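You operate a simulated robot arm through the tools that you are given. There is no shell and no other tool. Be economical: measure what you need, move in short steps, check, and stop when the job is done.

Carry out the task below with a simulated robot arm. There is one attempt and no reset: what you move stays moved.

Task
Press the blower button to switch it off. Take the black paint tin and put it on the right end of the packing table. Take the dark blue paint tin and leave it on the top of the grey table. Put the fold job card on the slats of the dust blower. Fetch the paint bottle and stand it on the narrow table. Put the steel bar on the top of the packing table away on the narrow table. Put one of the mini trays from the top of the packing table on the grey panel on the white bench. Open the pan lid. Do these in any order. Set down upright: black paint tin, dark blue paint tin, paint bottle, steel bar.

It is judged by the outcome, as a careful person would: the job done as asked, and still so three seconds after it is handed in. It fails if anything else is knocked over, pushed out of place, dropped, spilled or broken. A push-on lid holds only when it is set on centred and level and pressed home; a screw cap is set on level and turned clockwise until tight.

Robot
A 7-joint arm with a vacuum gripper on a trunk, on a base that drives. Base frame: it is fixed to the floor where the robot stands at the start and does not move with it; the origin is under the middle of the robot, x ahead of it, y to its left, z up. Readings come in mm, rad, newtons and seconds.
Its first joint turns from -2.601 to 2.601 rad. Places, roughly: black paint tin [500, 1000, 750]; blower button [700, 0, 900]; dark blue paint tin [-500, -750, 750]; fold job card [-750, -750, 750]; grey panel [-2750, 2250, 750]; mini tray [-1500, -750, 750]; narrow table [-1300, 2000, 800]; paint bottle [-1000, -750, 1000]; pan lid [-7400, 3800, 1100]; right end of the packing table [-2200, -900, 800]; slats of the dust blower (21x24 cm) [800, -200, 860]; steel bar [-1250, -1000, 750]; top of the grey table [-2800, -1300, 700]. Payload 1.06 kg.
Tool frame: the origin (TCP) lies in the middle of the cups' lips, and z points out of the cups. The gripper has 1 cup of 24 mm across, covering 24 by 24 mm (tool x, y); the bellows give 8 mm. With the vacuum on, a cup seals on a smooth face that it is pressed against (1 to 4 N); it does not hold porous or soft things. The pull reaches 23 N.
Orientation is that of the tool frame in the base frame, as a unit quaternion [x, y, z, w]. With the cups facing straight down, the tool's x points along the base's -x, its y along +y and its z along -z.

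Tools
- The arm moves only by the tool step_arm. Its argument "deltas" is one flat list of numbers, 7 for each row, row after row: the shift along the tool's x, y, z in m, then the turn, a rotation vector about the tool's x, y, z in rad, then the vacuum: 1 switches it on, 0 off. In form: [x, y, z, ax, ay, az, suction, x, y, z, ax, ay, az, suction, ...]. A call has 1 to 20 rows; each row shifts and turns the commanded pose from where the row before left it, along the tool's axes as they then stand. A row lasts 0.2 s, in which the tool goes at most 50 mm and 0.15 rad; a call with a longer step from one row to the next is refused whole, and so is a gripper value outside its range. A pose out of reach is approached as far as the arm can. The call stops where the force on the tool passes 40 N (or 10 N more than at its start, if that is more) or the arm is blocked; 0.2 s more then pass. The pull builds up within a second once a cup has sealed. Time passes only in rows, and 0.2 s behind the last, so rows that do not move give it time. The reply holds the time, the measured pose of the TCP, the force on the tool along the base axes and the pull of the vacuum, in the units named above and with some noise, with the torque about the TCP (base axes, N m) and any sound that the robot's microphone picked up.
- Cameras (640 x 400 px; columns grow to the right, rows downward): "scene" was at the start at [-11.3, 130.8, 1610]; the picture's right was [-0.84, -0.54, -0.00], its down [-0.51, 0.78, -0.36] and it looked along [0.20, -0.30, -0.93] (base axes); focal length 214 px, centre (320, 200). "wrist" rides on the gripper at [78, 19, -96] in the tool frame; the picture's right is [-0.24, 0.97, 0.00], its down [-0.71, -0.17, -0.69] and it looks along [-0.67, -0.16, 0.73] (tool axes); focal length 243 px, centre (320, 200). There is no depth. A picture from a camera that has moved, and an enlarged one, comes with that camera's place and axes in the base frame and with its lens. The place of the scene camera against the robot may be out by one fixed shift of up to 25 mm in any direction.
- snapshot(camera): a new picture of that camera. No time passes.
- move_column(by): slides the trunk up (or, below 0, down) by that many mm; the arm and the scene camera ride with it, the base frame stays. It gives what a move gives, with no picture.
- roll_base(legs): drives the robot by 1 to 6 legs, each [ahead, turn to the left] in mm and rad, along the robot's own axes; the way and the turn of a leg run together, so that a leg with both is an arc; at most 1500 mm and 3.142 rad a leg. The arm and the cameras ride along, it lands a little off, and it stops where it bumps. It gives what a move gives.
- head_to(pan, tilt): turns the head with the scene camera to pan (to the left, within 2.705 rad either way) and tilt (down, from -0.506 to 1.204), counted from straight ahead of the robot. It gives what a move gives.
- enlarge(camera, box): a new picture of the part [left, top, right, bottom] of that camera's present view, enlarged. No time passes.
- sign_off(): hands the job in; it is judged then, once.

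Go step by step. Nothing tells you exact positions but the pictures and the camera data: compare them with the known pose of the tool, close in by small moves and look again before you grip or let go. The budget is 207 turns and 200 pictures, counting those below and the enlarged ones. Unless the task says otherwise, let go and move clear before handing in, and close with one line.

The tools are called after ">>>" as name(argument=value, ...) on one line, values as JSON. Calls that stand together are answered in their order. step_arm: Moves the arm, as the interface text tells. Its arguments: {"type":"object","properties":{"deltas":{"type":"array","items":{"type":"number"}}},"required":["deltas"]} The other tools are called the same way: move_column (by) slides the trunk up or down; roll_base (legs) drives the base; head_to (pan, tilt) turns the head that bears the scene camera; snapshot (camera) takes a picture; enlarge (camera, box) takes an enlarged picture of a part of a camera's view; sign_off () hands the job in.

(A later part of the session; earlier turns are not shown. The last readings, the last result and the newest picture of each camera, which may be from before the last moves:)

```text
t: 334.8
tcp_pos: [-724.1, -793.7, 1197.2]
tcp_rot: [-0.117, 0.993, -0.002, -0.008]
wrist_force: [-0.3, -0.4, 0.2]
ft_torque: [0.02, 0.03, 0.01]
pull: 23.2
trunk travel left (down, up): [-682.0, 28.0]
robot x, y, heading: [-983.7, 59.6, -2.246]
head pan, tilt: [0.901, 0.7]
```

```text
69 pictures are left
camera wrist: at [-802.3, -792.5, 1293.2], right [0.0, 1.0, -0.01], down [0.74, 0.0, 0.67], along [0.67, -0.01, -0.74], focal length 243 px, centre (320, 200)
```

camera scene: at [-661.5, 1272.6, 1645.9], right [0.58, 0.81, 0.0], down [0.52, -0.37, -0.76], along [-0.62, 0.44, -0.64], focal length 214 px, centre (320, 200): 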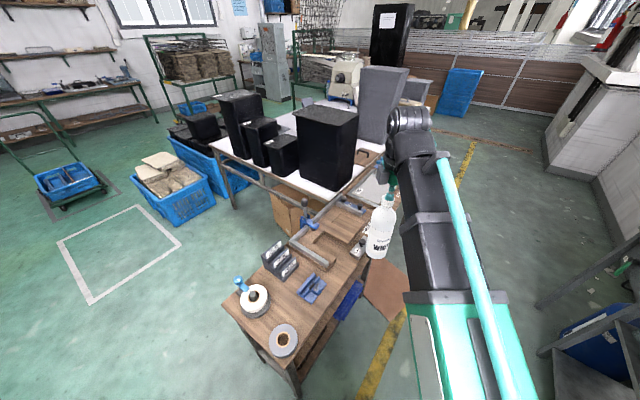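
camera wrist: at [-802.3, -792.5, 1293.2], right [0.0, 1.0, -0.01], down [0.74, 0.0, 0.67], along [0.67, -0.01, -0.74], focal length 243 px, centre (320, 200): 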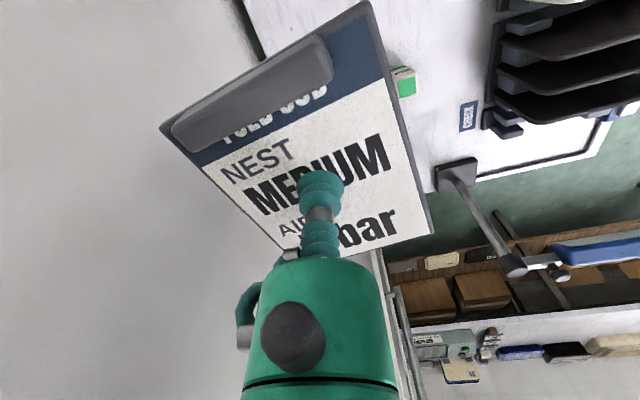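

The card is held flat. I'll retract and drive back to the blower.

>>> step_arm(deltas=[0.0026, 0.0416, 0, 0, 0, 0, 1, 0.0026, 0.0416, 0, 0, 0, 0, 1, 0.0026, 0.0416, 0, 0, 0, 0, 1, 0.0026, 0.0416, 0, 0, 0, 0, 1, 0.0026, 0.0416, 0, 0, 0, 0, 1, 0.0026, 0.0416, 0, 0, 0, 0, 1, 0.0026, 0.0416, 0, 0, 0, 0, 1])

>>> roll_base(legs=[[-260, 0], [0, 2.03]])

>>> roll_base(legs=[[890, 0]])

>>> head_to(pan=0.0, tilt=0.8)

>>> snapshot(camera="scene")

```text
t: 336.4
tcp_pos: [-807.9, -514.5, 1196.0]
tcp_rot: [-0.117, 0.993, -0.003, -0.007]
wrist_force: [-0.3, 0.3, -0.2]
ft_torque: [0.0, 0.02, 0.0]
pull: 23.1
trunk travel left (down, up): [-682.0, 28.0]
robot x, y, heading: [-983.6, 57.0, -2.254]
head pan, tilt: [0.901, 0.7]
```

```text
t: 343.1
tcp_pos: [-381.4, 669.4, 1196.9]
tcp_rot: [0.905, -0.425, 0.008, 0.002]
wrist_force: [-0.7, 0.5, -0.6]
ft_torque: [0.01, 0.01, -0.01]
pull: 22.3
trunk travel left (down, up): [-682.0, 28.0]
robot x, y, heading: [-821.4, 261.5, -0.225]
head pan, tilt: [0.901, 0.7]
```

```text
t: 347.9
tcp_pos: [498.3, 462.7, 1195.4]
tcp_rot: [0.904, -0.428, 0.008, 0.001]
wrist_force: [0.3, 0.0, -0.3]
ft_torque: [0.0, 0.03, -0.02]
pull: 23.2
trunk travel left (down, up): [-682.0, 28.0]
robot x, y, heading: [53.9, 60.3, -0.233]
head pan, tilt: [0.901, 0.7]
```

```text
t: 349.1
tcp_pos: [497.0, 462.9, 1195.1]
tcp_rot: [0.903, -0.429, 0.008, 0.001]
wrist_force: [0.3, 1.0, -0.9]
ft_torque: [0.01, 0.02, 0.03]
pull: 23.1
trunk travel left (down, up): [-682.0, 28.0]
robot x, y, heading: [55.0, 59.3, -0.233]
head pan, tilt: [0.0, 0.799]
```

```text
68 pictures are left
camera scene: at [132.6, 222.5, 1637.8], right [-0.23, -0.97, 0.0], down [-0.7, 0.16, -0.7], along [0.68, -0.16, -0.72], focal length 214 px, centre (320, 200)
```

scene: 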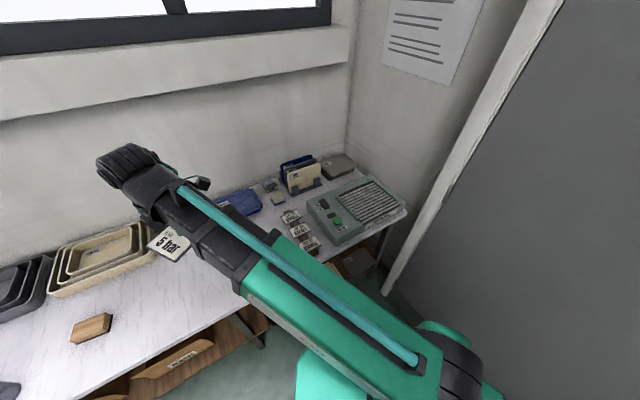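

>>> step_arm(deltas=[0.042, -0.0007, 0, 0, 0, 0.07, 1, 0.042, -0.0007, 0, 0, 0, 0.07, 1, 0.042, -0.0007, 0, 0, 0, 0.07, 1, 0.042, -0.0007, 0, 0, 0, 0.07, 1, 0.042, -0.0007, 0, 0, 0, 0.07, 1, 0.042, -0.0007, 0, 0, 0, 0.07, 1, 0.042, -0.0007, 0, 0, 0, 0.07, 1, 0.042, -0.0007, 0, 0, 0, 0.07, 1, 0.042, -0.0007, 0, 0, 0, 0.07, 1, 0.042, -0.0007, 0, 0, 0, 0.07, 1, 0.042, -0.0007, 0, 0, 0, 0.07, 1, 0.042, -0.0007, 0, 0, 0, 0.07, 1, 0.042, -0.0007, 0, 0, 0, 0.07, 1, 0.042, -0.0007, 0, 0, 0, 0.07, 1])

>>> snapshot(camera="wrist")

>>> snapshot(camera="scene")

```text
t: 352.1
tcp_pos: [633.3, -85.7, 1204.1]
tcp_rot: [-0.595, 0.804, -0.008, 0.002]
wrist_force: [0.2, -0.9, -0.1]
ft_torque: [0.01, 0.0, 0.0]
pull: 23.1
trunk travel left (down, up): [-682.0, 28.0]
robot x, y, heading: [54.1, 58.9, -0.235]
head pan, tilt: [0.0, 0.799]
```

```text
67 pictures are left
camera wrist: at [591.4, -153.0, 1299.2], right [-0.86, 0.51, -0.02], down [0.36, 0.63, 0.68], along [0.36, 0.58, -0.73], focal length 243 px, centre (320, 200)
```

wrist: 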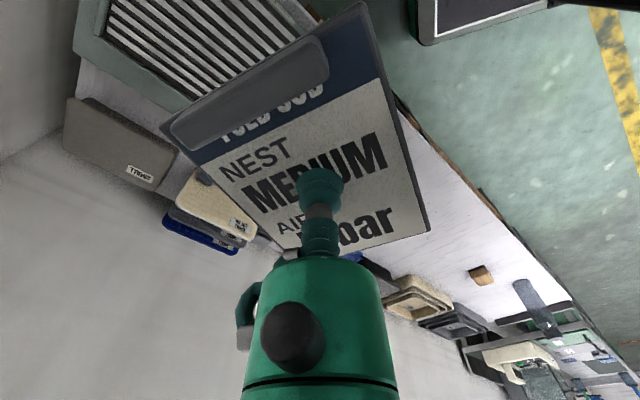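

```text
66 pictures are left
camera scene: at [132.4, 221.7, 1637.8], right [-0.23, -0.97, 0.0], down [-0.7, 0.17, -0.7], along [0.68, -0.16, -0.72], focal length 214 px, centre (320, 200)
```

scene: 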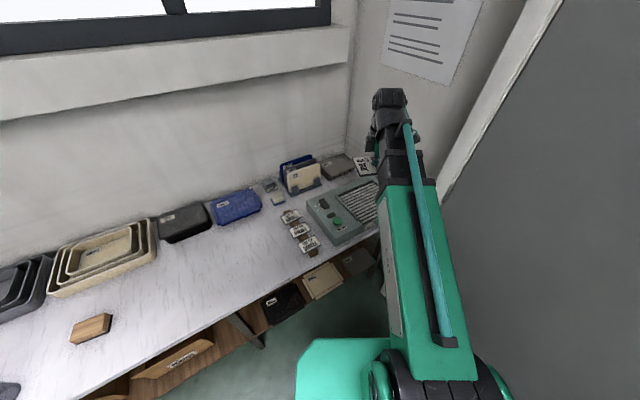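

>>> step_arm(deltas=[0, 0, 0, 0, 0, 0.15, 1, 0, 0, 0, 0, 0, 0.15, 1, 0, 0, 0, 0, 0, 0.15, 1, -0.0075, -0.0426, 0, 0, 0, 0, 1, -0.0075, -0.0426, 0, 0, 0, 0, 1, -0.0075, -0.0426, 0, 0, 0, 0, 1, -0.0075, -0.0426, 0, 0, 0, 0, 1, -0.0075, -0.0426, 0, 0, 0, 0, 1])

>>> snapshot(camera="wrist")

>>> enlarge(camera="scene", box=[260, 80, 460, 270])

```text
t: 353.9
tcp_pos: [818.5, -201.9, 1206.3]
tcp_rot: [-0.4, 0.917, -0.008, 0.004]
wrist_force: [0.1, 0.1, -0.7]
ft_torque: [-0.01, 0.03, 0.04]
pull: 23.0
trunk travel left (down, up): [-682.0, 28.0]
robot x, y, heading: [53.4, 57.0, -0.231]
head pan, tilt: [0.0, 0.799]
```

```text
65 pictures are left
camera wrist: at [749.2, -245.1, 1300.9], right [-0.55, 0.83, -0.02], down [0.6, 0.41, 0.69], along [0.58, 0.37, -0.73], focal length 243 px, centre (320, 200)
```

wrist: 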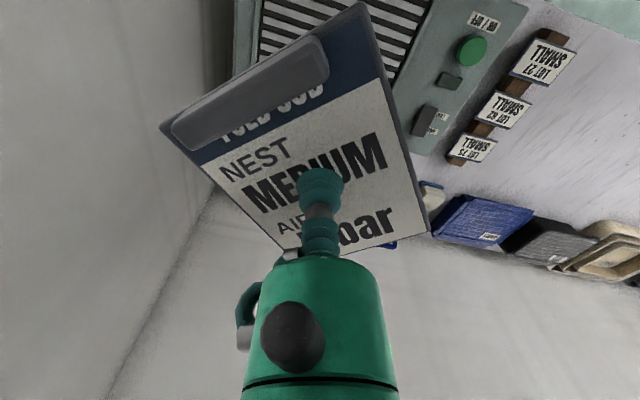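

```text
2.11 times, centred on (360, 175) of scene
camera zoom: at [133.2, 221.9, 1637.8], right [-0.23, -0.97, 0.0], down [-0.7, 0.17, -0.7], along [0.68, -0.16, -0.72], focal length 452 px, centre (236, 253)
```

zoom: 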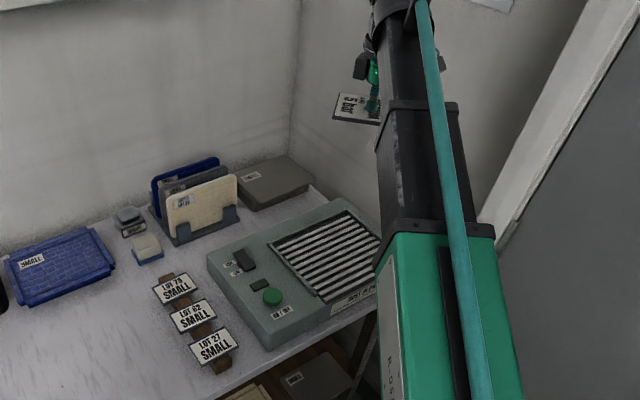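

Card is centred over the slats, about (818, -202). Lowering.

>>> step_arm(deltas=[0, 0, 0.05, 0, 0, 0, 1, 0, 0, 0.05, 0, 0, 0, 1, 0, 0, 0.05, 0, 0, 0, 1, 0, 0, 0.05, 0, 0, 0, 1, 0, 0, 0.05, 0, 0, 0, 1, 0, 0, 0.04, 0, 0, 0, 1])

>>> snapshot(camera="wrist")

>>> enlarge(camera="scene", box=[260, 80, 460, 270])

```text
t: 355.3
tcp_pos: [819.5, -205.1, 916.5]
tcp_rot: [-0.401, 0.916, -0.008, 0.004]
wrist_force: [0.5, -0.6, -0.6]
ft_torque: [0.03, -0.02, -0.03]
pull: 22.8
trunk travel left (down, up): [-682.0, 28.0]
robot x, y, heading: [57.7, 55.5, -0.231]
head pan, tilt: [0.0, 0.799]
```

```text
63 pictures are left
camera wrist: at [751.3, -247.6, 1010.9], right [-0.55, 0.83, -0.02], down [0.6, 0.41, 0.69], along [0.58, 0.37, -0.73], focal length 243 px, centre (320, 200)
```

wrist: 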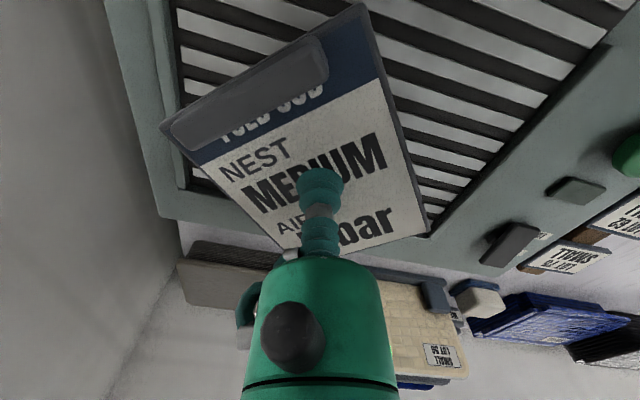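

```text
2.11 times, centred on (360, 175) of scene
camera zoom: at [132.8, 222.2, 1637.8], right [-0.23, -0.97, 0.0], down [-0.7, 0.17, -0.7], along [0.68, -0.16, -0.72], focal length 452 px, centre (236, 253)
```

zoom: 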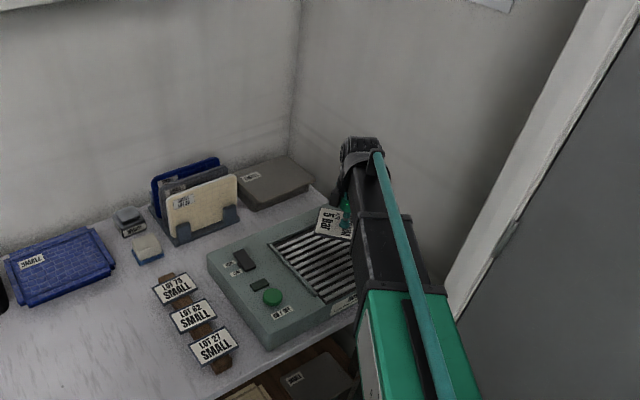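

>>> step_arm(deltas=[0.004, 0.008, 0.02, 0, 0, 0, 1, 0, 0, 0.015, 0, 0, 0, 1, 0, 0, 0.006, 0, 0, 0, 1, 0, 0, 0.005, 0, 0, 0, 1, 0, 0, 0.005, 0, 0, 0, 1, 0, 0, 0.005, 0, 0, 0, 1, 0, 0, 0.005, 0, 0, 0, 1, 0, 0, 0.005, 0, 0, 0, 1, 0, 0, 0.005, 0, 0, 0, 1, 0, 0, 0.005, 0, 0, 0, 1])

>>> snapshot(camera="wrist")

```text
t: 357.4
tcp_pos: [811.6, -204.0, 847.9]
tcp_rot: [-0.401, 0.916, -0.011, 0.006]
wrist_force: [-1.6, 0.2, 21.4]
ft_torque: [0.01, 0.12, 0.01]
pull: 23.0
trunk travel left (down, up): [-682.0, 28.0]
robot x, y, heading: [53.7, 54.3, -0.228]
head pan, tilt: [0.0, 0.799]
stopped in row 10: the force on the tool passed its limit at 46 N (the readings are from after the stop); the commanded pose is now the measured one
```

```text
61 pictures are left
camera wrist: at [743.7, -245.6, 941.8], right [-0.55, 0.83, -0.02], down [0.59, 0.41, 0.69], along [0.58, 0.37, -0.72], focal length 243 px, centre (320, 200)
```

wrist: 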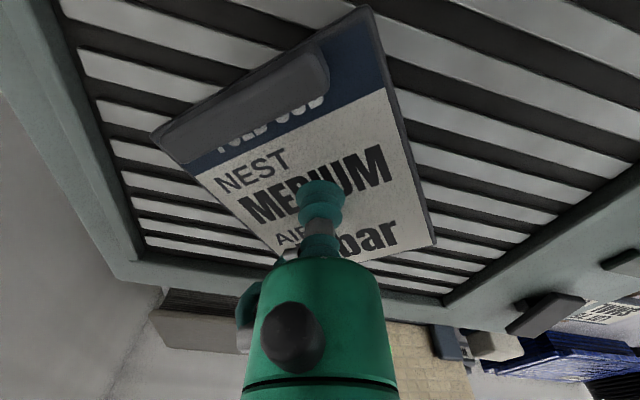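

Card lies on the slats within the frame. Releasing.

>>> step_arm(deltas=[0, 0, -0.002, 0, 0, 0, 0, 0, 0, 0, 0, 0, 0, 0, 0, 0, 0, 0, 0, 0, 0, 0, 0, -0.005, 0, 0, 0, 0, 0, 0, -0.02, 0, 0, 0, 0, 0, 0, -0.05, 0, 0, 0, 0, 0, 0, -0.05, 0, 0, 0, 0, 0, 0, -0.05, 0, 0, 0, 0, 0, 0, -0.05, 0, 0, 0, 0, 0, 0, -0.05, 0, 0, 0, 0, 0, 0, -0.05, 0, 0, 0, 0])

>>> snapshot(camera="wrist")

```text
t: 359.9
tcp_pos: [809.0, -199.4, 1171.7]
tcp_rot: [-0.402, 0.916, -0.01, 0.004]
wrist_force: [0.8, -0.1, 0.0]
ft_torque: [0.0, 0.01, -0.01]
pull: 0.1
trunk travel left (down, up): [-682.0, 28.0]
robot x, y, heading: [56.3, 59.8, -0.23]
head pan, tilt: [0.0, 0.799]
```

```text
60 pictures are left
camera wrist: at [740.0, -242.6, 1266.1], right [-0.55, 0.83, -0.02], down [0.59, 0.41, 0.69], along [0.58, 0.37, -0.72], focal length 243 px, centre (320, 200)
```

wrist: 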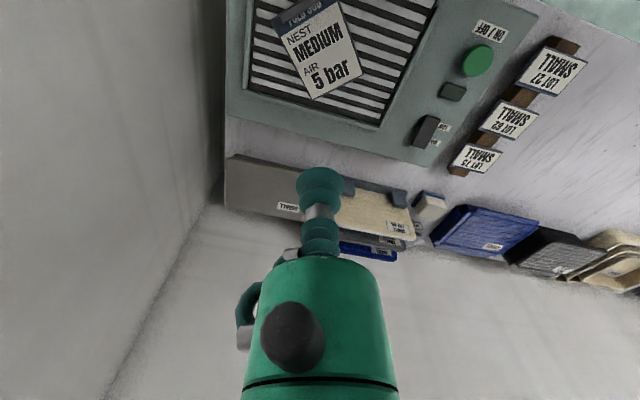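

All but the pan lid are done. I'll retract, turn and drive across the room for a look toward (-7400, 3800).

>>> step_arm(deltas=[0.0152, 0.0349, 0, 0, 0, 0, 0, 0.0152, 0.0349, 0, 0, 0, 0, 0, 0.0152, 0.0349, 0, 0, 0, 0, 0, 0.0152, 0.0349, 0, 0, 0, 0, 0, 0.0152, 0.0349, 0, 0, 0, 0, 0])

>>> roll_base(legs=[[-150, 0], [0, 1.6], [0, 1.587], [1400, 0], [900, 0]])

>>> head_to(pan=-0.4, tilt=0.25)

>>> snapshot(camera="scene")

```text
t: 361.1
tcp_pos: [628.7, -135.2, 1168.1]
tcp_rot: [-0.402, 0.916, -0.009, 0.006]
wrist_force: [0.4, 0.0, -0.8]
ft_torque: [0.0, -0.01, -0.02]
pull: 0.0
trunk travel left (down, up): [-682.0, 28.0]
robot x, y, heading: [56.6, 60.3, -0.234]
head pan, tilt: [0.0, 0.799]
```

```text
t: 381.1
tcp_pos: [-2930.9, 708.5, 1167.9]
tcp_rot: [0.909, 0.417, -0.005, -0.01]
wrist_force: [-0.6, -0.4, -0.7]
ft_torque: [0.03, -0.02, -0.02]
pull: 0.0
trunk travel left (down, up): [-682.0, 28.0]
robot x, y, heading: [-2349.9, 535.2, 2.944]
head pan, tilt: [0.0, 0.799]
```

```text
t: 382.0
tcp_pos: [-2929.2, 708.2, 1167.7]
tcp_rot: [0.909, 0.417, -0.006, -0.009]
wrist_force: [0.4, 0.1, -0.3]
ft_torque: [-0.02, 0.02, -0.01]
pull: 0.1
trunk travel left (down, up): [-682.0, 28.0]
robot x, y, heading: [-2347.5, 533.5, 2.943]
head pan, tilt: [-0.4, 0.25]
```

```text
59 pictures are left
camera scene: at [-2412.0, 419.2, 1686.8], right [0.56, 0.83, 0.0], down [0.21, -0.14, -0.97], along [-0.8, 0.54, -0.25], focal length 214 px, centre (320, 200)
```

scene: 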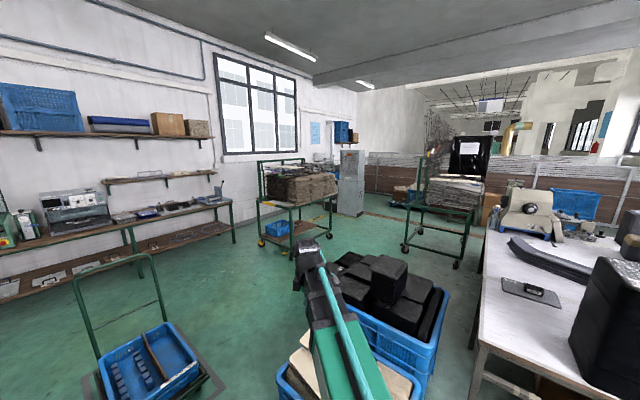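

>>> enlarge(camera="scene", box=[230, 100, 430, 250])

```text
2.67 times, centred on (330, 175) of scene
camera zoom: at [-2412.0, 419.2, 1686.8], right [0.56, 0.83, 0.0], down [0.21, -0.14, -0.97], along [-0.8, 0.54, -0.25], focal length 572 px, centre (293, 267)
```

zoom: 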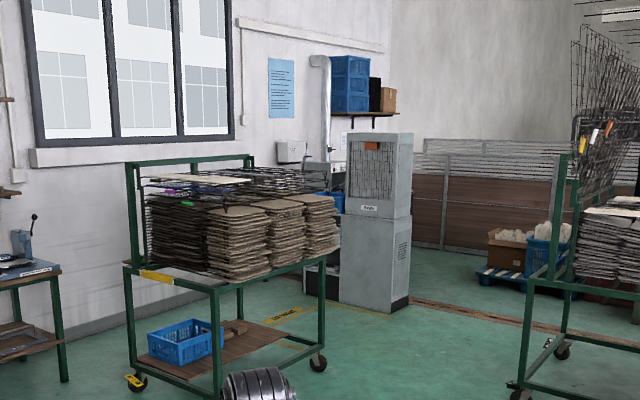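

The way is between crates, the dolly and trolleys. Let me look at the floor layout ahead.

>>> head_to(pan=0.25, tilt=0.55)

>>> snapshot(camera="scene")

```text
t: 383.1
tcp_pos: [-2928.7, 708.5, 1167.1]
tcp_rot: [0.909, 0.416, -0.006, -0.009]
wrist_force: [0.3, -0.4, -0.2]
ft_torque: [0.01, -0.03, 0.03]
pull: 0.1
trunk travel left (down, up): [-682.0, 28.0]
robot x, y, heading: [-2351.0, 532.1, 2.948]
head pan, tilt: [0.25, 0.55]
```

```text
57 pictures are left
camera scene: at [-2424.4, 362.1, 1659.2], right [-0.05, 1.0, 0.0], down [0.52, 0.03, -0.85], along [-0.85, -0.04, -0.52], focal length 214 px, centre (320, 200)
```

scene: 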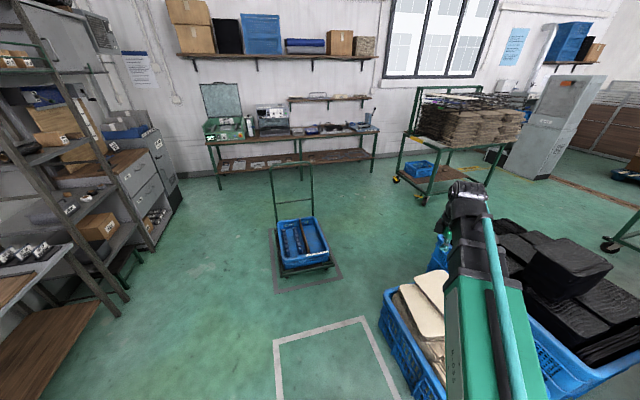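

I'll go around the left side of the dolly, then north past the trolley.

>>> roll_base(legs=[[0, 1.015], [1000, 0], [614, 0], [0, -1.048], [1334, 0], [0, -1.344]])

>>> head_to(pan=0.0, tilt=0.4)

>>> snapshot(camera="scene")

```text
t: 399.3
tcp_pos: [-4501.8, -326.4, 1166.6]
tcp_rot: [0.918, 0.397, -0.006, -0.008]
wrist_force: [-0.6, 0.3, -0.2]
ft_torque: [-0.01, 0.0, 0.03]
pull: 0.0
trunk travel left (down, up): [-682.0, 28.0]
robot x, y, heading: [-3926.7, -522.2, 2.906]
head pan, tilt: [0.25, 0.55]
stopped in leg 5: the robot was blocked; the commanded pose is now the measured one
```

```text
t: 400.1
tcp_pos: [-4499.0, -326.9, 1166.5]
tcp_rot: [0.918, 0.397, -0.006, -0.009]
wrist_force: [0.3, 0.0, 0.1]
ft_torque: [0.01, 0.02, 0.0]
pull: 0.1
trunk travel left (down, up): [-682.0, 28.0]
robot x, y, heading: [-3930.1, -523.7, 2.902]
head pan, tilt: [0.0, 0.4]
```

```text
56 pictures are left
camera scene: at [-4012.2, -670.6, 1672.8], right [0.24, 0.97, 0.0], down [0.38, -0.09, -0.92], along [-0.89, 0.22, -0.39], focal length 214 px, centre (320, 200)
```

scene: 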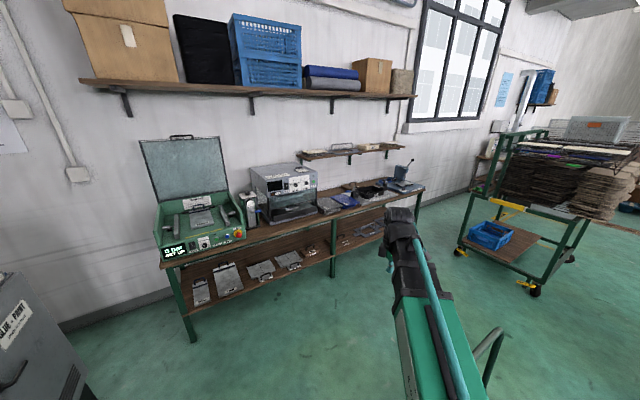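

The base bumped, probably on the dolly at the right. Looking there.

>>> head_to(pan=-1.2, tilt=0.8)

>>> snapshot(camera="scene")

```text
t: 401.5
tcp_pos: [-4499.1, -325.6, 1167.0]
tcp_rot: [0.918, 0.397, -0.005, -0.009]
wrist_force: [-0.2, 1.1, -0.4]
ft_torque: [-0.03, -0.01, -0.01]
pull: 0.0
trunk travel left (down, up): [-682.0, 28.0]
robot x, y, heading: [-3928.2, -526.4, 2.901]
head pan, tilt: [-1.201, 0.799]
```

```text
55 pictures are left
camera scene: at [-3932.9, -612.5, 1637.8], right [0.99, 0.13, 0.0], down [0.09, -0.71, -0.7], along [-0.09, 0.69, -0.72], focal length 214 px, centre (320, 200)
```

scene: 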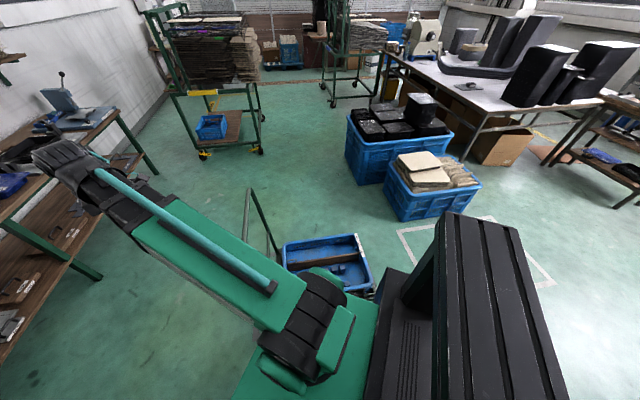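

The front-right corner just touched the dolly's corner. I'll back off, swing wider to the left and then head north.

>>> roll_base(legs=[[-150, 0], [0, 0.4], [800, 0], [0, -1.59]])

>>> head_to(pan=-0.5, tilt=0.6)

>>> snapshot(camera="scene")

```text
t: 411.8
tcp_pos: [-4614.0, -90.1, 1166.7]
tcp_rot: [0.984, -0.176, 0.0, -0.011]
wrist_force: [0.3, 0.0, 0.5]
ft_torque: [0.0, 0.02, 0.0]
pull: 0.2
trunk travel left (down, up): [-682.0, 28.0]
robot x, y, heading: [-4574.9, -691.8, 1.736]
head pan, tilt: [-1.201, 0.799]
```

```text
t: 412.9
tcp_pos: [-4614.8, -90.7, 1166.1]
tcp_rot: [0.985, -0.175, 0.001, -0.01]
wrist_force: [-0.3, 0.3, -0.4]
ft_torque: [-0.03, 0.0, 0.0]
pull: 0.1
trunk travel left (down, up): [-682.0, 28.0]
robot x, y, heading: [-4574.5, -692.7, 1.735]
head pan, tilt: [-0.499, 0.6]
```

```text
54 pictures are left
camera scene: at [-4701.3, -673.4, 1654.6], right [0.94, -0.33, 0.0], down [-0.19, -0.53, -0.82], along [0.27, 0.78, -0.57], focal length 214 px, centre (320, 200)
```

scene: 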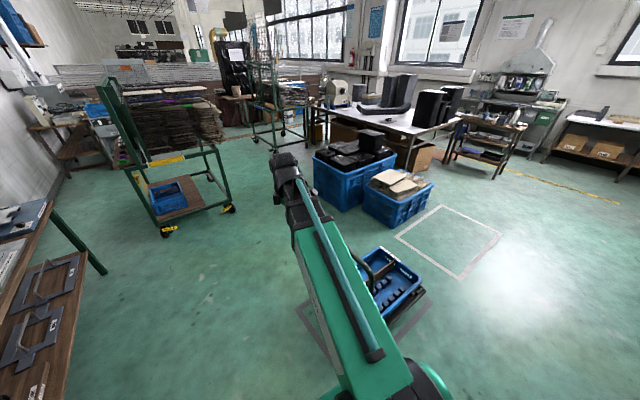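

>>> enlarge(camera="scene", box=[280, 220, 460, 400])

```text
2.22 times, centred on (370, 310) of scene
camera zoom: at [-4701.3, -673.4, 1654.6], right [0.94, -0.33, 0.0], down [-0.19, -0.53, -0.82], along [0.27, 0.78, -0.57], focal length 477 px, centre (209, -44)
```

zoom: 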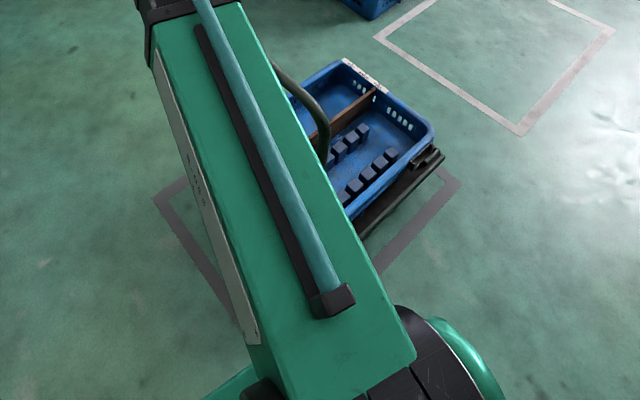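

The dolly is still within its outline. Continuing north between trolley and crates.

>>> roll_base(legs=[[0, -0.18], [1200, 0], [1100, 0], [0, 0.212], [1300, 0]])

>>> head_to(pan=0.7, tilt=0.4)

>>> snapshot(camera="scene")

```text
t: 415.9
tcp_pos: [-4500.2, 161.4, 1167.1]
tcp_rot: [0.965, -0.262, 0.001, -0.01]
wrist_force: [-0.6, 0.0, -0.3]
ft_torque: [0.03, -0.02, 0.01]
pull: 0.1
trunk travel left (down, up): [-682.0, 28.0]
robot x, y, heading: [-4570.5, -439.9, 1.553]
head pan, tilt: [-0.499, 0.6]
stopped in leg 2: the robot was blocked; the commanded pose is now the measured one
```

```text
t: 417.3
tcp_pos: [-4500.6, 160.7, 1166.6]
tcp_rot: [0.965, -0.263, 0.002, -0.01]
wrist_force: [0.3, 0.1, -0.1]
ft_torque: [0.01, 0.0, 0.01]
pull: 0.0
trunk travel left (down, up): [-682.0, 28.0]
robot x, y, heading: [-4569.5, -436.6, 1.557]
head pan, tilt: [0.7, 0.4]
```

```text
52 pictures are left
camera scene: at [-4794.5, -400.3, 1672.8], right [0.78, 0.63, 0.0], down [0.25, -0.3, -0.92], along [-0.58, 0.72, -0.39], focal length 214 px, centre (320, 200)
```

scene: 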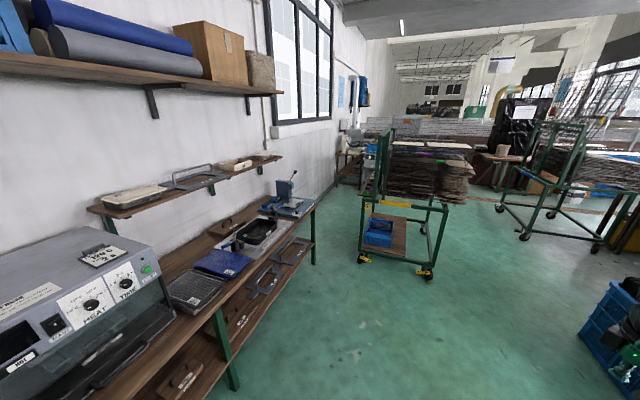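

Bumped the dolly's handle corner at the front right. Backing off and passing wider to the left.

>>> roll_base(legs=[[-150, 0], [0, 0.6], [450, 0], [0, -0.705], [1000, 0], [820, 0]])

>>> head_to(pan=0.6, tilt=0.35)

>>> snapshot(camera="scene")

```text
t: 433.3
tcp_pos: [-4494.3, 2193.0, 1166.8]
tcp_rot: [0.952, -0.306, 0.003, -0.01]
wrist_force: [0.3, 0.3, -0.3]
ft_torque: [0.02, 0.0, 0.01]
pull: 0.1
trunk travel left (down, up): [-682.0, 28.0]
robot x, y, heading: [-4616.8, 1602.5, 1.464]
head pan, tilt: [0.7, 0.4]
```

```text
t: 434.0
tcp_pos: [-4494.0, 2191.9, 1167.4]
tcp_rot: [0.952, -0.307, 0.003, -0.011]
wrist_force: [0.2, -0.6, 0.2]
ft_torque: [0.0, -0.02, 0.01]
pull: 0.1
trunk travel left (down, up): [-682.0, 28.0]
robot x, y, heading: [-4612.8, 1598.7, 1.459]
head pan, tilt: [0.6, 0.351]
```

```text
51 pictures are left
camera scene: at [-4831.0, 1664.6, 1677.4], right [0.88, 0.47, 0.0], down [0.16, -0.3, -0.94], along [-0.44, 0.83, -0.34], focal length 214 px, centre (320, 200)
```

scene: 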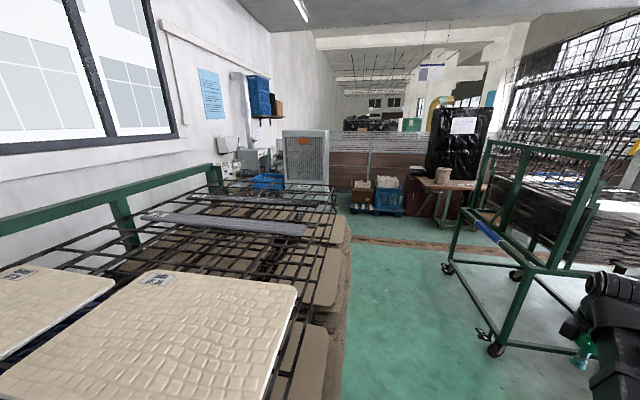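

>>> enlarge(camera="scene", box=[190, 60, 350, 210])

```text
2.67 times, centred on (270, 135) of scene
camera zoom: at [-4831.0, 1664.6, 1677.4], right [0.88, 0.47, 0.0], down [0.16, -0.3, -0.94], along [-0.44, 0.83, -0.34], focal length 572 px, centre (453, 373)
```

zoom: 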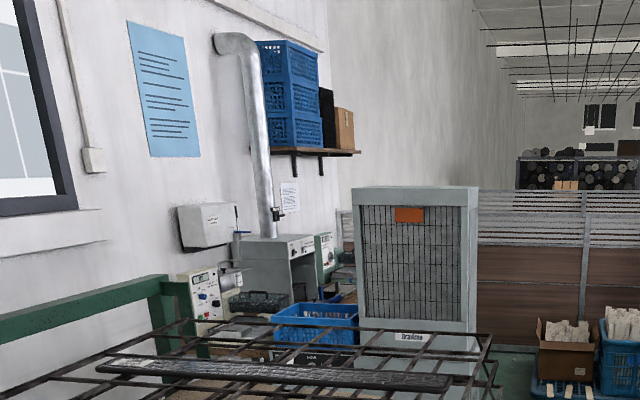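

>>> roll_base(legs=[[0, 0.228], [900, 0], [750, 0]])

>>> head_to(pan=1.2, tilt=0.45)

>>> snapshot(camera="scene")

```text
t: 443.2
tcp_pos: [-4835.3, 3841.1, 1166.2]
tcp_rot: [0.981, -0.194, 0.001, -0.011]
wrist_force: [-0.9, -0.3, 0.1]
ft_torque: [-0.01, 0.0, 0.0]
pull: 0.0
trunk travel left (down, up): [-682.0, 28.0]
robot x, y, heading: [-4820.6, 3241.5, 1.693]
head pan, tilt: [0.6, 0.351]
```

```text
t: 444.2
tcp_pos: [-4836.0, 3841.5, 1166.1]
tcp_rot: [0.981, -0.195, 0.001, -0.01]
wrist_force: [-0.2, 0.6, -0.4]
ft_torque: [-0.02, 0.0, 0.02]
pull: 0.0
trunk travel left (down, up): [-682.0, 28.0]
robot x, y, heading: [-4822.6, 3240.7, 1.694]
head pan, tilt: [1.201, 0.45]
```

```text
49 pictures are left
camera scene: at [-5067.9, 3203.5, 1668.2], right [0.24, 0.97, 0.0], down [0.42, -0.11, -0.9], along [-0.87, 0.22, -0.44], focal length 214 px, centre (320, 200)
```

scene: 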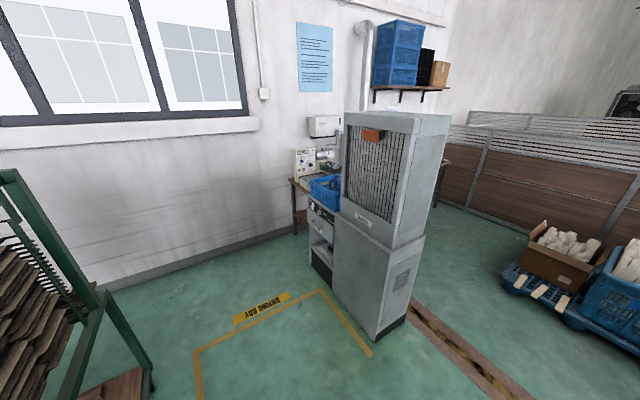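

>>> enlarge(camera="scene", box=[270, 90, 430, 250])

```text
2.50 times, centred on (350, 170) of scene
camera zoom: at [-5067.9, 3203.5, 1668.2], right [0.24, 0.97, 0.0], down [0.42, -0.11, -0.9], along [-0.87, 0.22, -0.44], focal length 536 px, centre (245, 275)
```

zoom: 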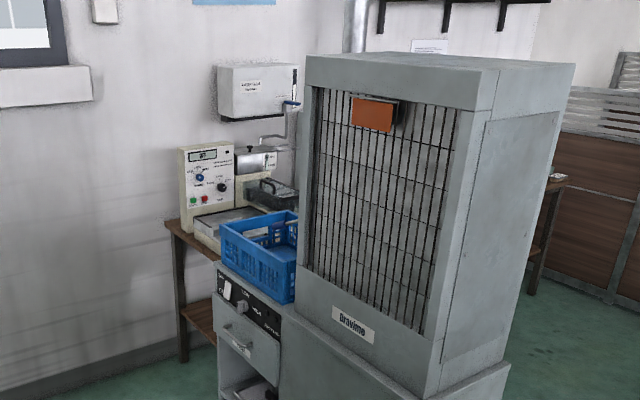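

The machine with the pan is on the wall bench behind the cabinet. I'll drive toward its open left end.

>>> roll_base(legs=[[0, 1.594], [1000, 0], [750, 0]])

>>> head_to(pan=-1.1, tilt=0.5)

>>> snapshot(camera="scene")

```text
t: 456.9
tcp_pos: [-7164.7, 2948.6, 1166.9]
tcp_rot: [0.824, 0.566, -0.007, -0.008]
wrist_force: [-0.4, 0.8, -0.1]
ft_torque: [-0.05, 0.02, -0.02]
pull: 0.1
trunk travel left (down, up): [-682.0, 28.0]
robot x, y, heading: [-6562.7, 2980.1, -2.993]
head pan, tilt: [1.201, 0.45]
```

```text
t: 459.1
tcp_pos: [-7164.4, 2948.7, 1166.0]
tcp_rot: [0.825, 0.566, -0.007, -0.008]
wrist_force: [0.0, 0.5, 0.2]
ft_torque: [0.01, -0.02, 0.0]
pull: 0.1
trunk travel left (down, up): [-682.0, 28.0]
robot x, y, heading: [-6558.4, 2979.7, -2.995]
head pan, tilt: [-1.1, 0.499]
```

```text
47 pictures are left
camera scene: at [-6541.7, 2900.6, 1663.7], right [0.81, 0.58, 0.0], down [0.28, -0.39, -0.88], along [-0.51, 0.71, -0.48], focal length 214 px, centre (320, 200)
```

scene: 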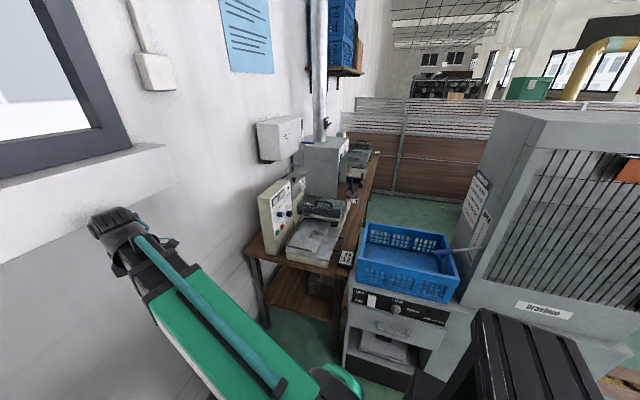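

>>> enlarge(camera="scene", box=[230, 110, 400, 290])

```text
2.22 times, centred on (315, 200) of scene
camera zoom: at [-6541.7, 2900.6, 1663.7], right [0.81, 0.58, 0.0], down [0.28, -0.39, -0.88], along [-0.51, 0.71, -0.48], focal length 477 px, centre (331, 200)
```

zoom: 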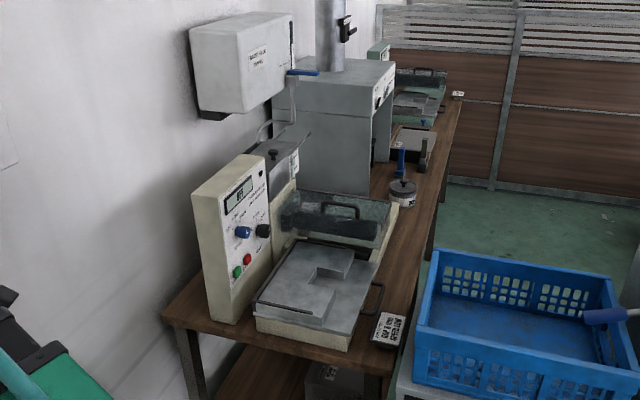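

>>> enlarge(camera="scene", box=[275, 150, 345, 200])

```text
8.00 times, centred on (310, 175) of scene
camera zoom: at [-6541.7, 2900.6, 1663.7], right [0.81, 0.58, 0.0], down [0.28, -0.39, -0.88], along [-0.51, 0.71, -0.48], focal length 1716 px, centre (400, 400)
```

zoom: 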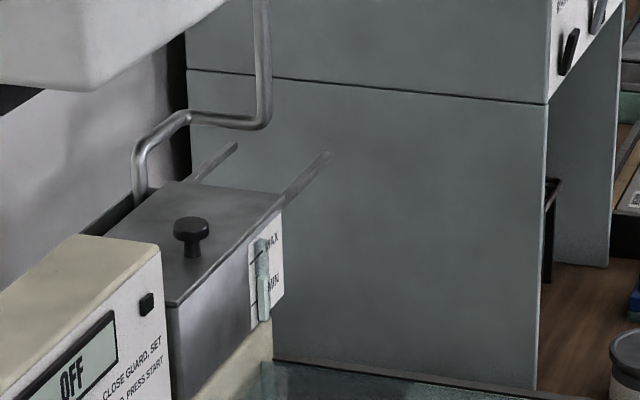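

The pan is a metal box with a black-knobbed lid and rails behind it, so the lid seems to slide back. I'll raise the arm, swing it right, then drive closer.

>>> step_arm(deltas=[0, 0, -0.04, 0, 0, 0, 0, 0, 0, -0.04, 0, 0, 0, 0, 0.0408, -0.0165, 0, 0, 0, 0.0725, 0, 0.0408, -0.0165, 0, 0, 0, 0.0725, 0, 0.0408, -0.0165, 0, 0, 0, 0.0725, 0, 0.0408, -0.0165, 0, 0, 0, 0.0725, 0, 0.0408, -0.0165, 0, 0, 0, 0.0725, 0, 0.0408, -0.0165, 0, 0, 0, 0.0725, 0, 0.0408, -0.0165, 0, 0, 0, 0.0725, 0, 0.0408, -0.0165, 0, 0, 0, 0.0725, 0, 0.0408, -0.0165, 0, 0, 0, 0.0725, 0, 0.0408, -0.0165, 0, 0, 0, 0.0725, 0, 0.0408, -0.0165, 0, 0, 0, 0.0725, 0, 0.0408, -0.0165, 0, 0, 0, 0.0725, 0])

>>> roll_base(legs=[[0, -0.468], [430, 0]])

>>> snapshot(camera="wrist")

>>> head_to(pan=-0.8, tilt=0.7)

>>> snapshot(camera="scene")

```text
t: 462.1
tcp_pos: [-6970.2, 3423.8, 1246.4]
tcp_rot: [0.986, 0.166, -0.01, -0.005]
wrist_force: [-0.6, 0.0, -0.4]
ft_torque: [0.02, -0.02, 0.01]
pull: 0.0
trunk travel left (down, up): [-682.0, 28.0]
robot x, y, heading: [-6561.0, 2983.0, -2.995]
head pan, tilt: [-1.1, 0.499]
```

```text
t: 466.0
tcp_pos: [-7133.4, 3696.2, 1245.3]
tcp_rot: [0.998, -0.067, -0.009, -0.007]
wrist_force: [0.1, -0.5, -0.8]
ft_torque: [-0.03, -0.01, 0.02]
pull: 0.0
trunk travel left (down, up): [-682.0, 28.0]
robot x, y, heading: [-6967.7, 3116.3, 2.823]
head pan, tilt: [-1.1, 0.499]
```

```text
44 pictures are left
camera wrist: at [-7055.5, 3666.3, 1338.9], right [-0.36, -0.93, -0.01], down [-0.67, 0.26, 0.7], along [-0.65, 0.26, -0.72], focal length 243 px, centre (320, 200)
```

wrist: 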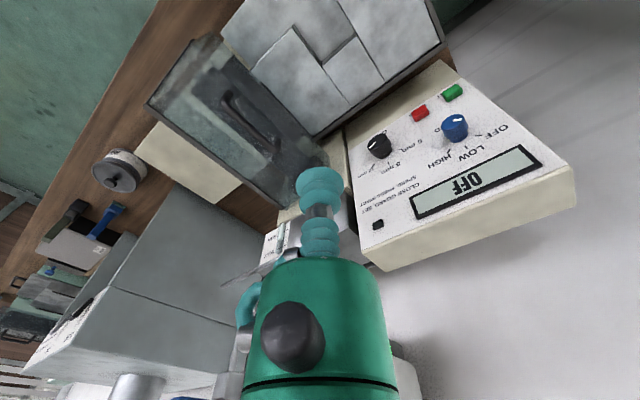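

```text
t: 466.8
tcp_pos: [-7130.9, 3697.0, 1246.4]
tcp_rot: [0.998, -0.067, -0.009, -0.008]
wrist_force: [0.3, 0.5, -0.6]
ft_torque: [-0.01, -0.01, -0.03]
pull: 0.1
trunk travel left (down, up): [-682.0, 28.0]
robot x, y, heading: [-6967.5, 3115.9, 2.816]
head pan, tilt: [-0.799, 0.7]
```

```text
43 pictures are left
camera scene: at [-7011.1, 3024.1, 1646.1], right [0.9, 0.43, 0.0], down [0.28, -0.58, -0.77], along [-0.33, 0.69, -0.64], focal length 214 px, centre (320, 200)
```

scene: 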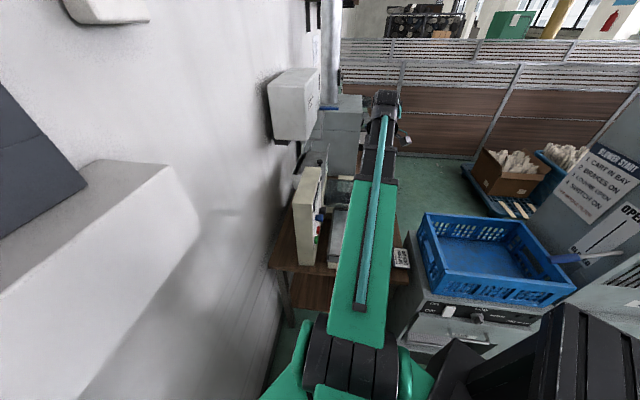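

>>> enlarge(camera="scene", box=[280, 100, 380, 200])

```text
4.00 times, centred on (330, 150) of scene
camera zoom: at [-7011.1, 3024.1, 1646.1], right [0.9, 0.43, 0.0], down [0.28, -0.58, -0.77], along [-0.33, 0.69, -0.64], focal length 858 px, centre (280, 400)
```

zoom: 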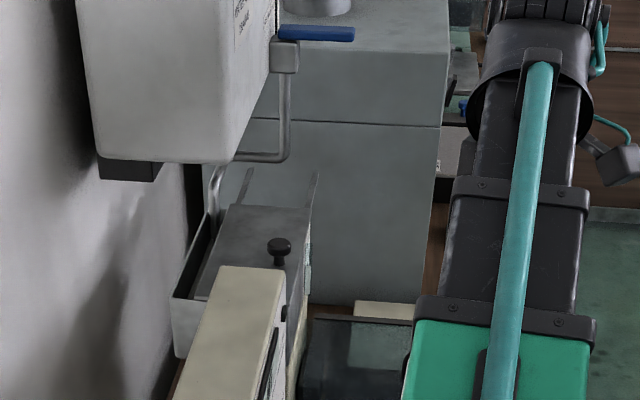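

I want a direct wrist-camera view of the lid, so I'll shift the tool sideways past the pan.

>>> step_arm(deltas=[0.0006, -0.0404, 0, 0, 0, 0, 0, 0.0006, -0.0404, 0, 0, 0, 0, 0, 0.0006, -0.0404, 0, 0, 0, 0, 0, 0.0006, -0.0404, 0, 0, 0, 0, 0, 0.0006, -0.0404, 0, 0, 0, 0, 0])

>>> snapshot(camera="wrist")

```text
t: 468.0
tcp_pos: [-7100.5, 3896.5, 1248.4]
tcp_rot: [0.998, -0.067, -0.008, -0.007]
wrist_force: [0.9, -0.7, -0.7]
ft_torque: [-0.01, -0.01, -0.03]
pull: 0.0
trunk travel left (down, up): [-682.0, 28.0]
robot x, y, heading: [-6965.4, 3117.3, 2.818]
head pan, tilt: [-0.799, 0.7]
```

```text
41 pictures are left
camera wrist: at [-7024.4, 3866.9, 1341.4], right [-0.36, -0.93, -0.01], down [-0.67, 0.26, 0.7], along [-0.65, 0.26, -0.71], focal length 243 px, centre (320, 200)
```

wrist: 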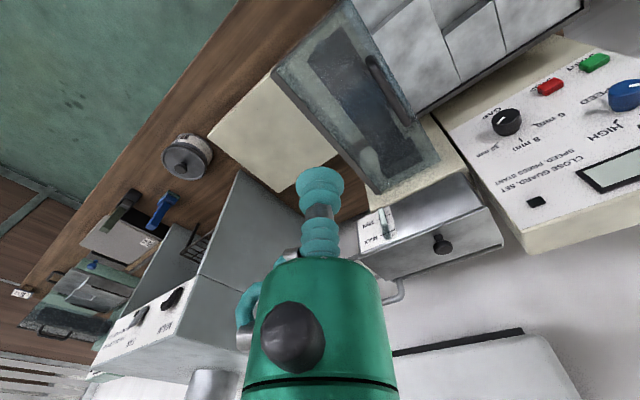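

>>> enlarge(camera="wrist", box=[330, 150, 560, 340])

```text
2.11 times, centred on (445, 245) of wrist
camera zoom: at [-7024.4, 3866.9, 1341.4], right [-0.36, -0.93, -0.01], down [-0.67, 0.26, 0.7], along [-0.65, 0.26, -0.71], focal length 511 px, centre (57, 105)
```

zoom: 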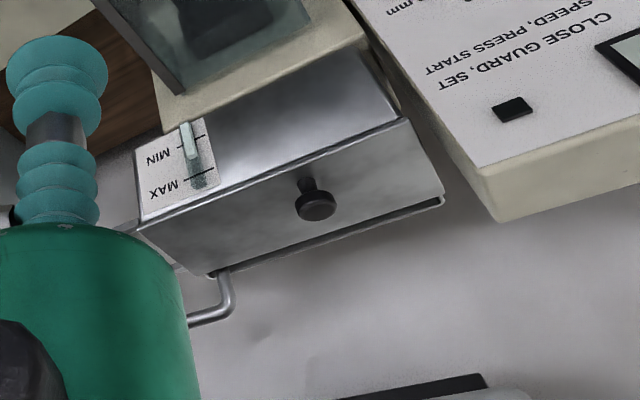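

The lid is a plate about 207×108 mm on rails running back (+e2), with knob at about (-7386, 3804, 1120). The dispenser box hangs above on the wall side, so I'll tilt the tool away from the wall and bring the tip to the front side of the knob to push it back.

>>> step_arm(deltas=[0, 0, 0, 0, -0.125, 0, 0, 0, 0, 0, 0, -0.125, 0, 0, 0, 0, 0, 0, -0.125, 0, 0, 0, 0, 0, 0, -0.125, 0, 0, -0.0281, 0.023, 0.0232, 0, 0, 0, 0, -0.0281, 0.023, 0.0232, 0, 0, 0, 0, -0.0281, 0.023, 0.0232, 0, 0, 0, 0, -0.0281, 0.023, 0.0232, 0, 0, 0, 0, -0.0281, 0.023, 0.0232, 0, 0, 0, 0])

>>> snapshot(camera="wrist")

>>> enlarge(camera="scene", box=[260, 80, 420, 200])

```text
t: 470.0
tcp_pos: [-7295.3, 3805.7, 1213.4]
tcp_rot: [0.964, -0.064, -0.255, -0.023]
wrist_force: [-0.1, 0.0, 1.2]
ft_torque: [0.02, -0.01, -0.02]
pull: 0.0
trunk travel left (down, up): [-682.0, 28.0]
robot x, y, heading: [-6968.5, 3115.1, 2.82]
head pan, tilt: [-0.799, 0.7]
```

```text
39 pictures are left
camera wrist: at [-7183.2, 3772.1, 1258.3], right [-0.33, -0.94, 0.1], down [-0.25, 0.2, 0.95], along [-0.91, 0.29, -0.3], focal length 243 px, centre (320, 200)
```

wrist: 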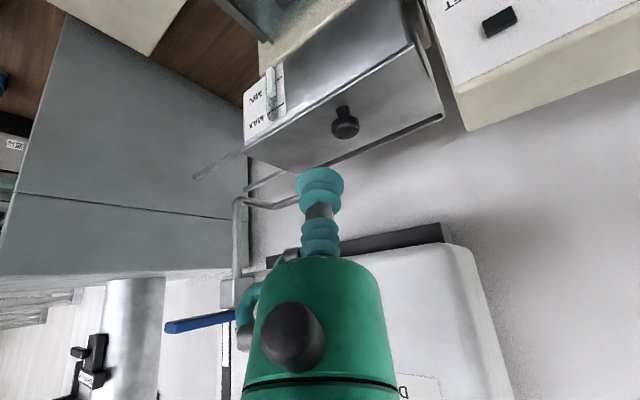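

```text
3.33 times, centred on (340, 140) of scene
camera zoom: at [-7011.6, 3023.8, 1646.0], right [0.9, 0.43, 0.0], down [0.28, -0.58, -0.76], along [-0.33, 0.69, -0.64], focal length 715 px, centre (253, 400)
```

zoom: 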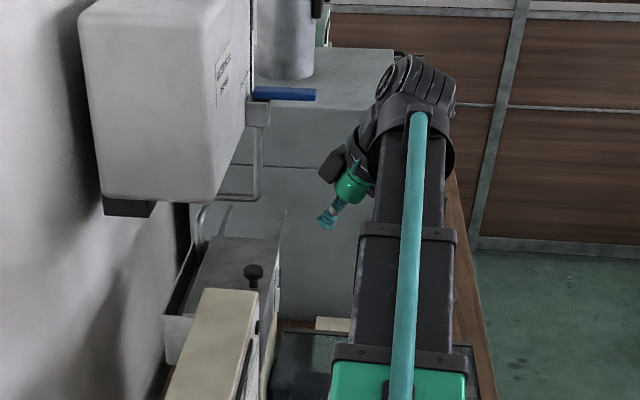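

Knob triangulates at (-7384, 3802, 1119), and the rails behind the lid are clear. Moving the tip to the front side of the knob.

>>> step_arm(deltas=[-0.0114, 0.0161, 0.0266, 0, 0, 0, 0, -0.0114, 0.0161, 0.0266, 0, 0, 0, 0, -0.0114, 0.0161, 0.0266, 0, 0, 0, 0])

>>> snapshot(camera="wrist")

```text
t: 470.8
tcp_pos: [-7370.2, 3767.9, 1160.8]
tcp_rot: [0.965, -0.065, -0.254, -0.024]
wrist_force: [1.0, 0.4, -0.2]
ft_torque: [0.01, 0.01, 0.02]
pull: 0.0
trunk travel left (down, up): [-682.0, 28.0]
robot x, y, heading: [-6968.6, 3114.1, 2.818]
head pan, tilt: [-0.799, 0.7]
```

```text
37 pictures are left
camera wrist: at [-7258.2, 3733.0, 1204.0], right [-0.33, -0.94, 0.1], down [-0.25, 0.2, 0.95], along [-0.91, 0.29, -0.3], focal length 243 px, centre (320, 200)
```

wrist: 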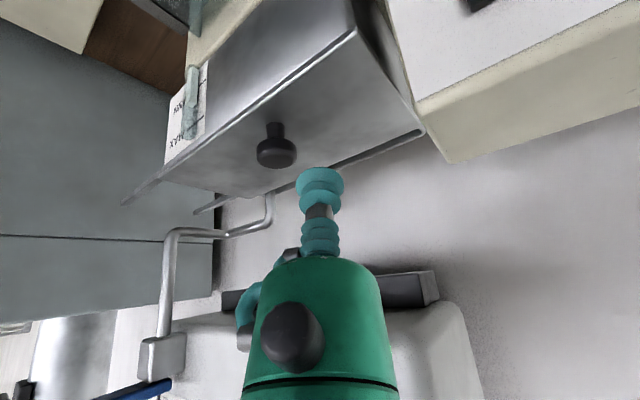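

>>> step_arm(deltas=[0.0122, -0.0012, 0.0218, 0, 0, 0, 0, 0.0122, -0.0012, 0.0218, 0, 0, 0, 0])

>>> snapshot(camera="wrist")

```text
t: 471.4
tcp_pos: [-7369.7, 3770.1, 1112.0]
tcp_rot: [0.965, -0.063, -0.254, -0.023]
wrist_force: [0.0, 0.0, -0.9]
ft_torque: [0.02, 0.02, 0.0]
pull: 0.0
trunk travel left (down, up): [-682.0, 28.0]
robot x, y, heading: [-6966.3, 3116.4, 2.821]
head pan, tilt: [-0.799, 0.7]
```

```text
36 pictures are left
camera wrist: at [-7258.0, 3736.4, 1155.0], right [-0.33, -0.94, 0.1], down [-0.25, 0.2, 0.95], along [-0.91, 0.29, -0.3], focal length 243 px, centre (320, 200)
```

wrist: 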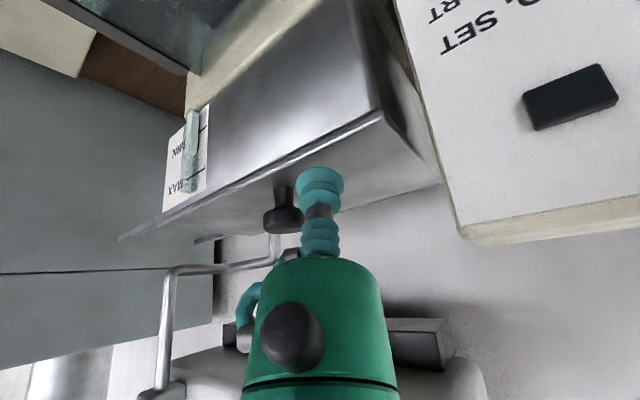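

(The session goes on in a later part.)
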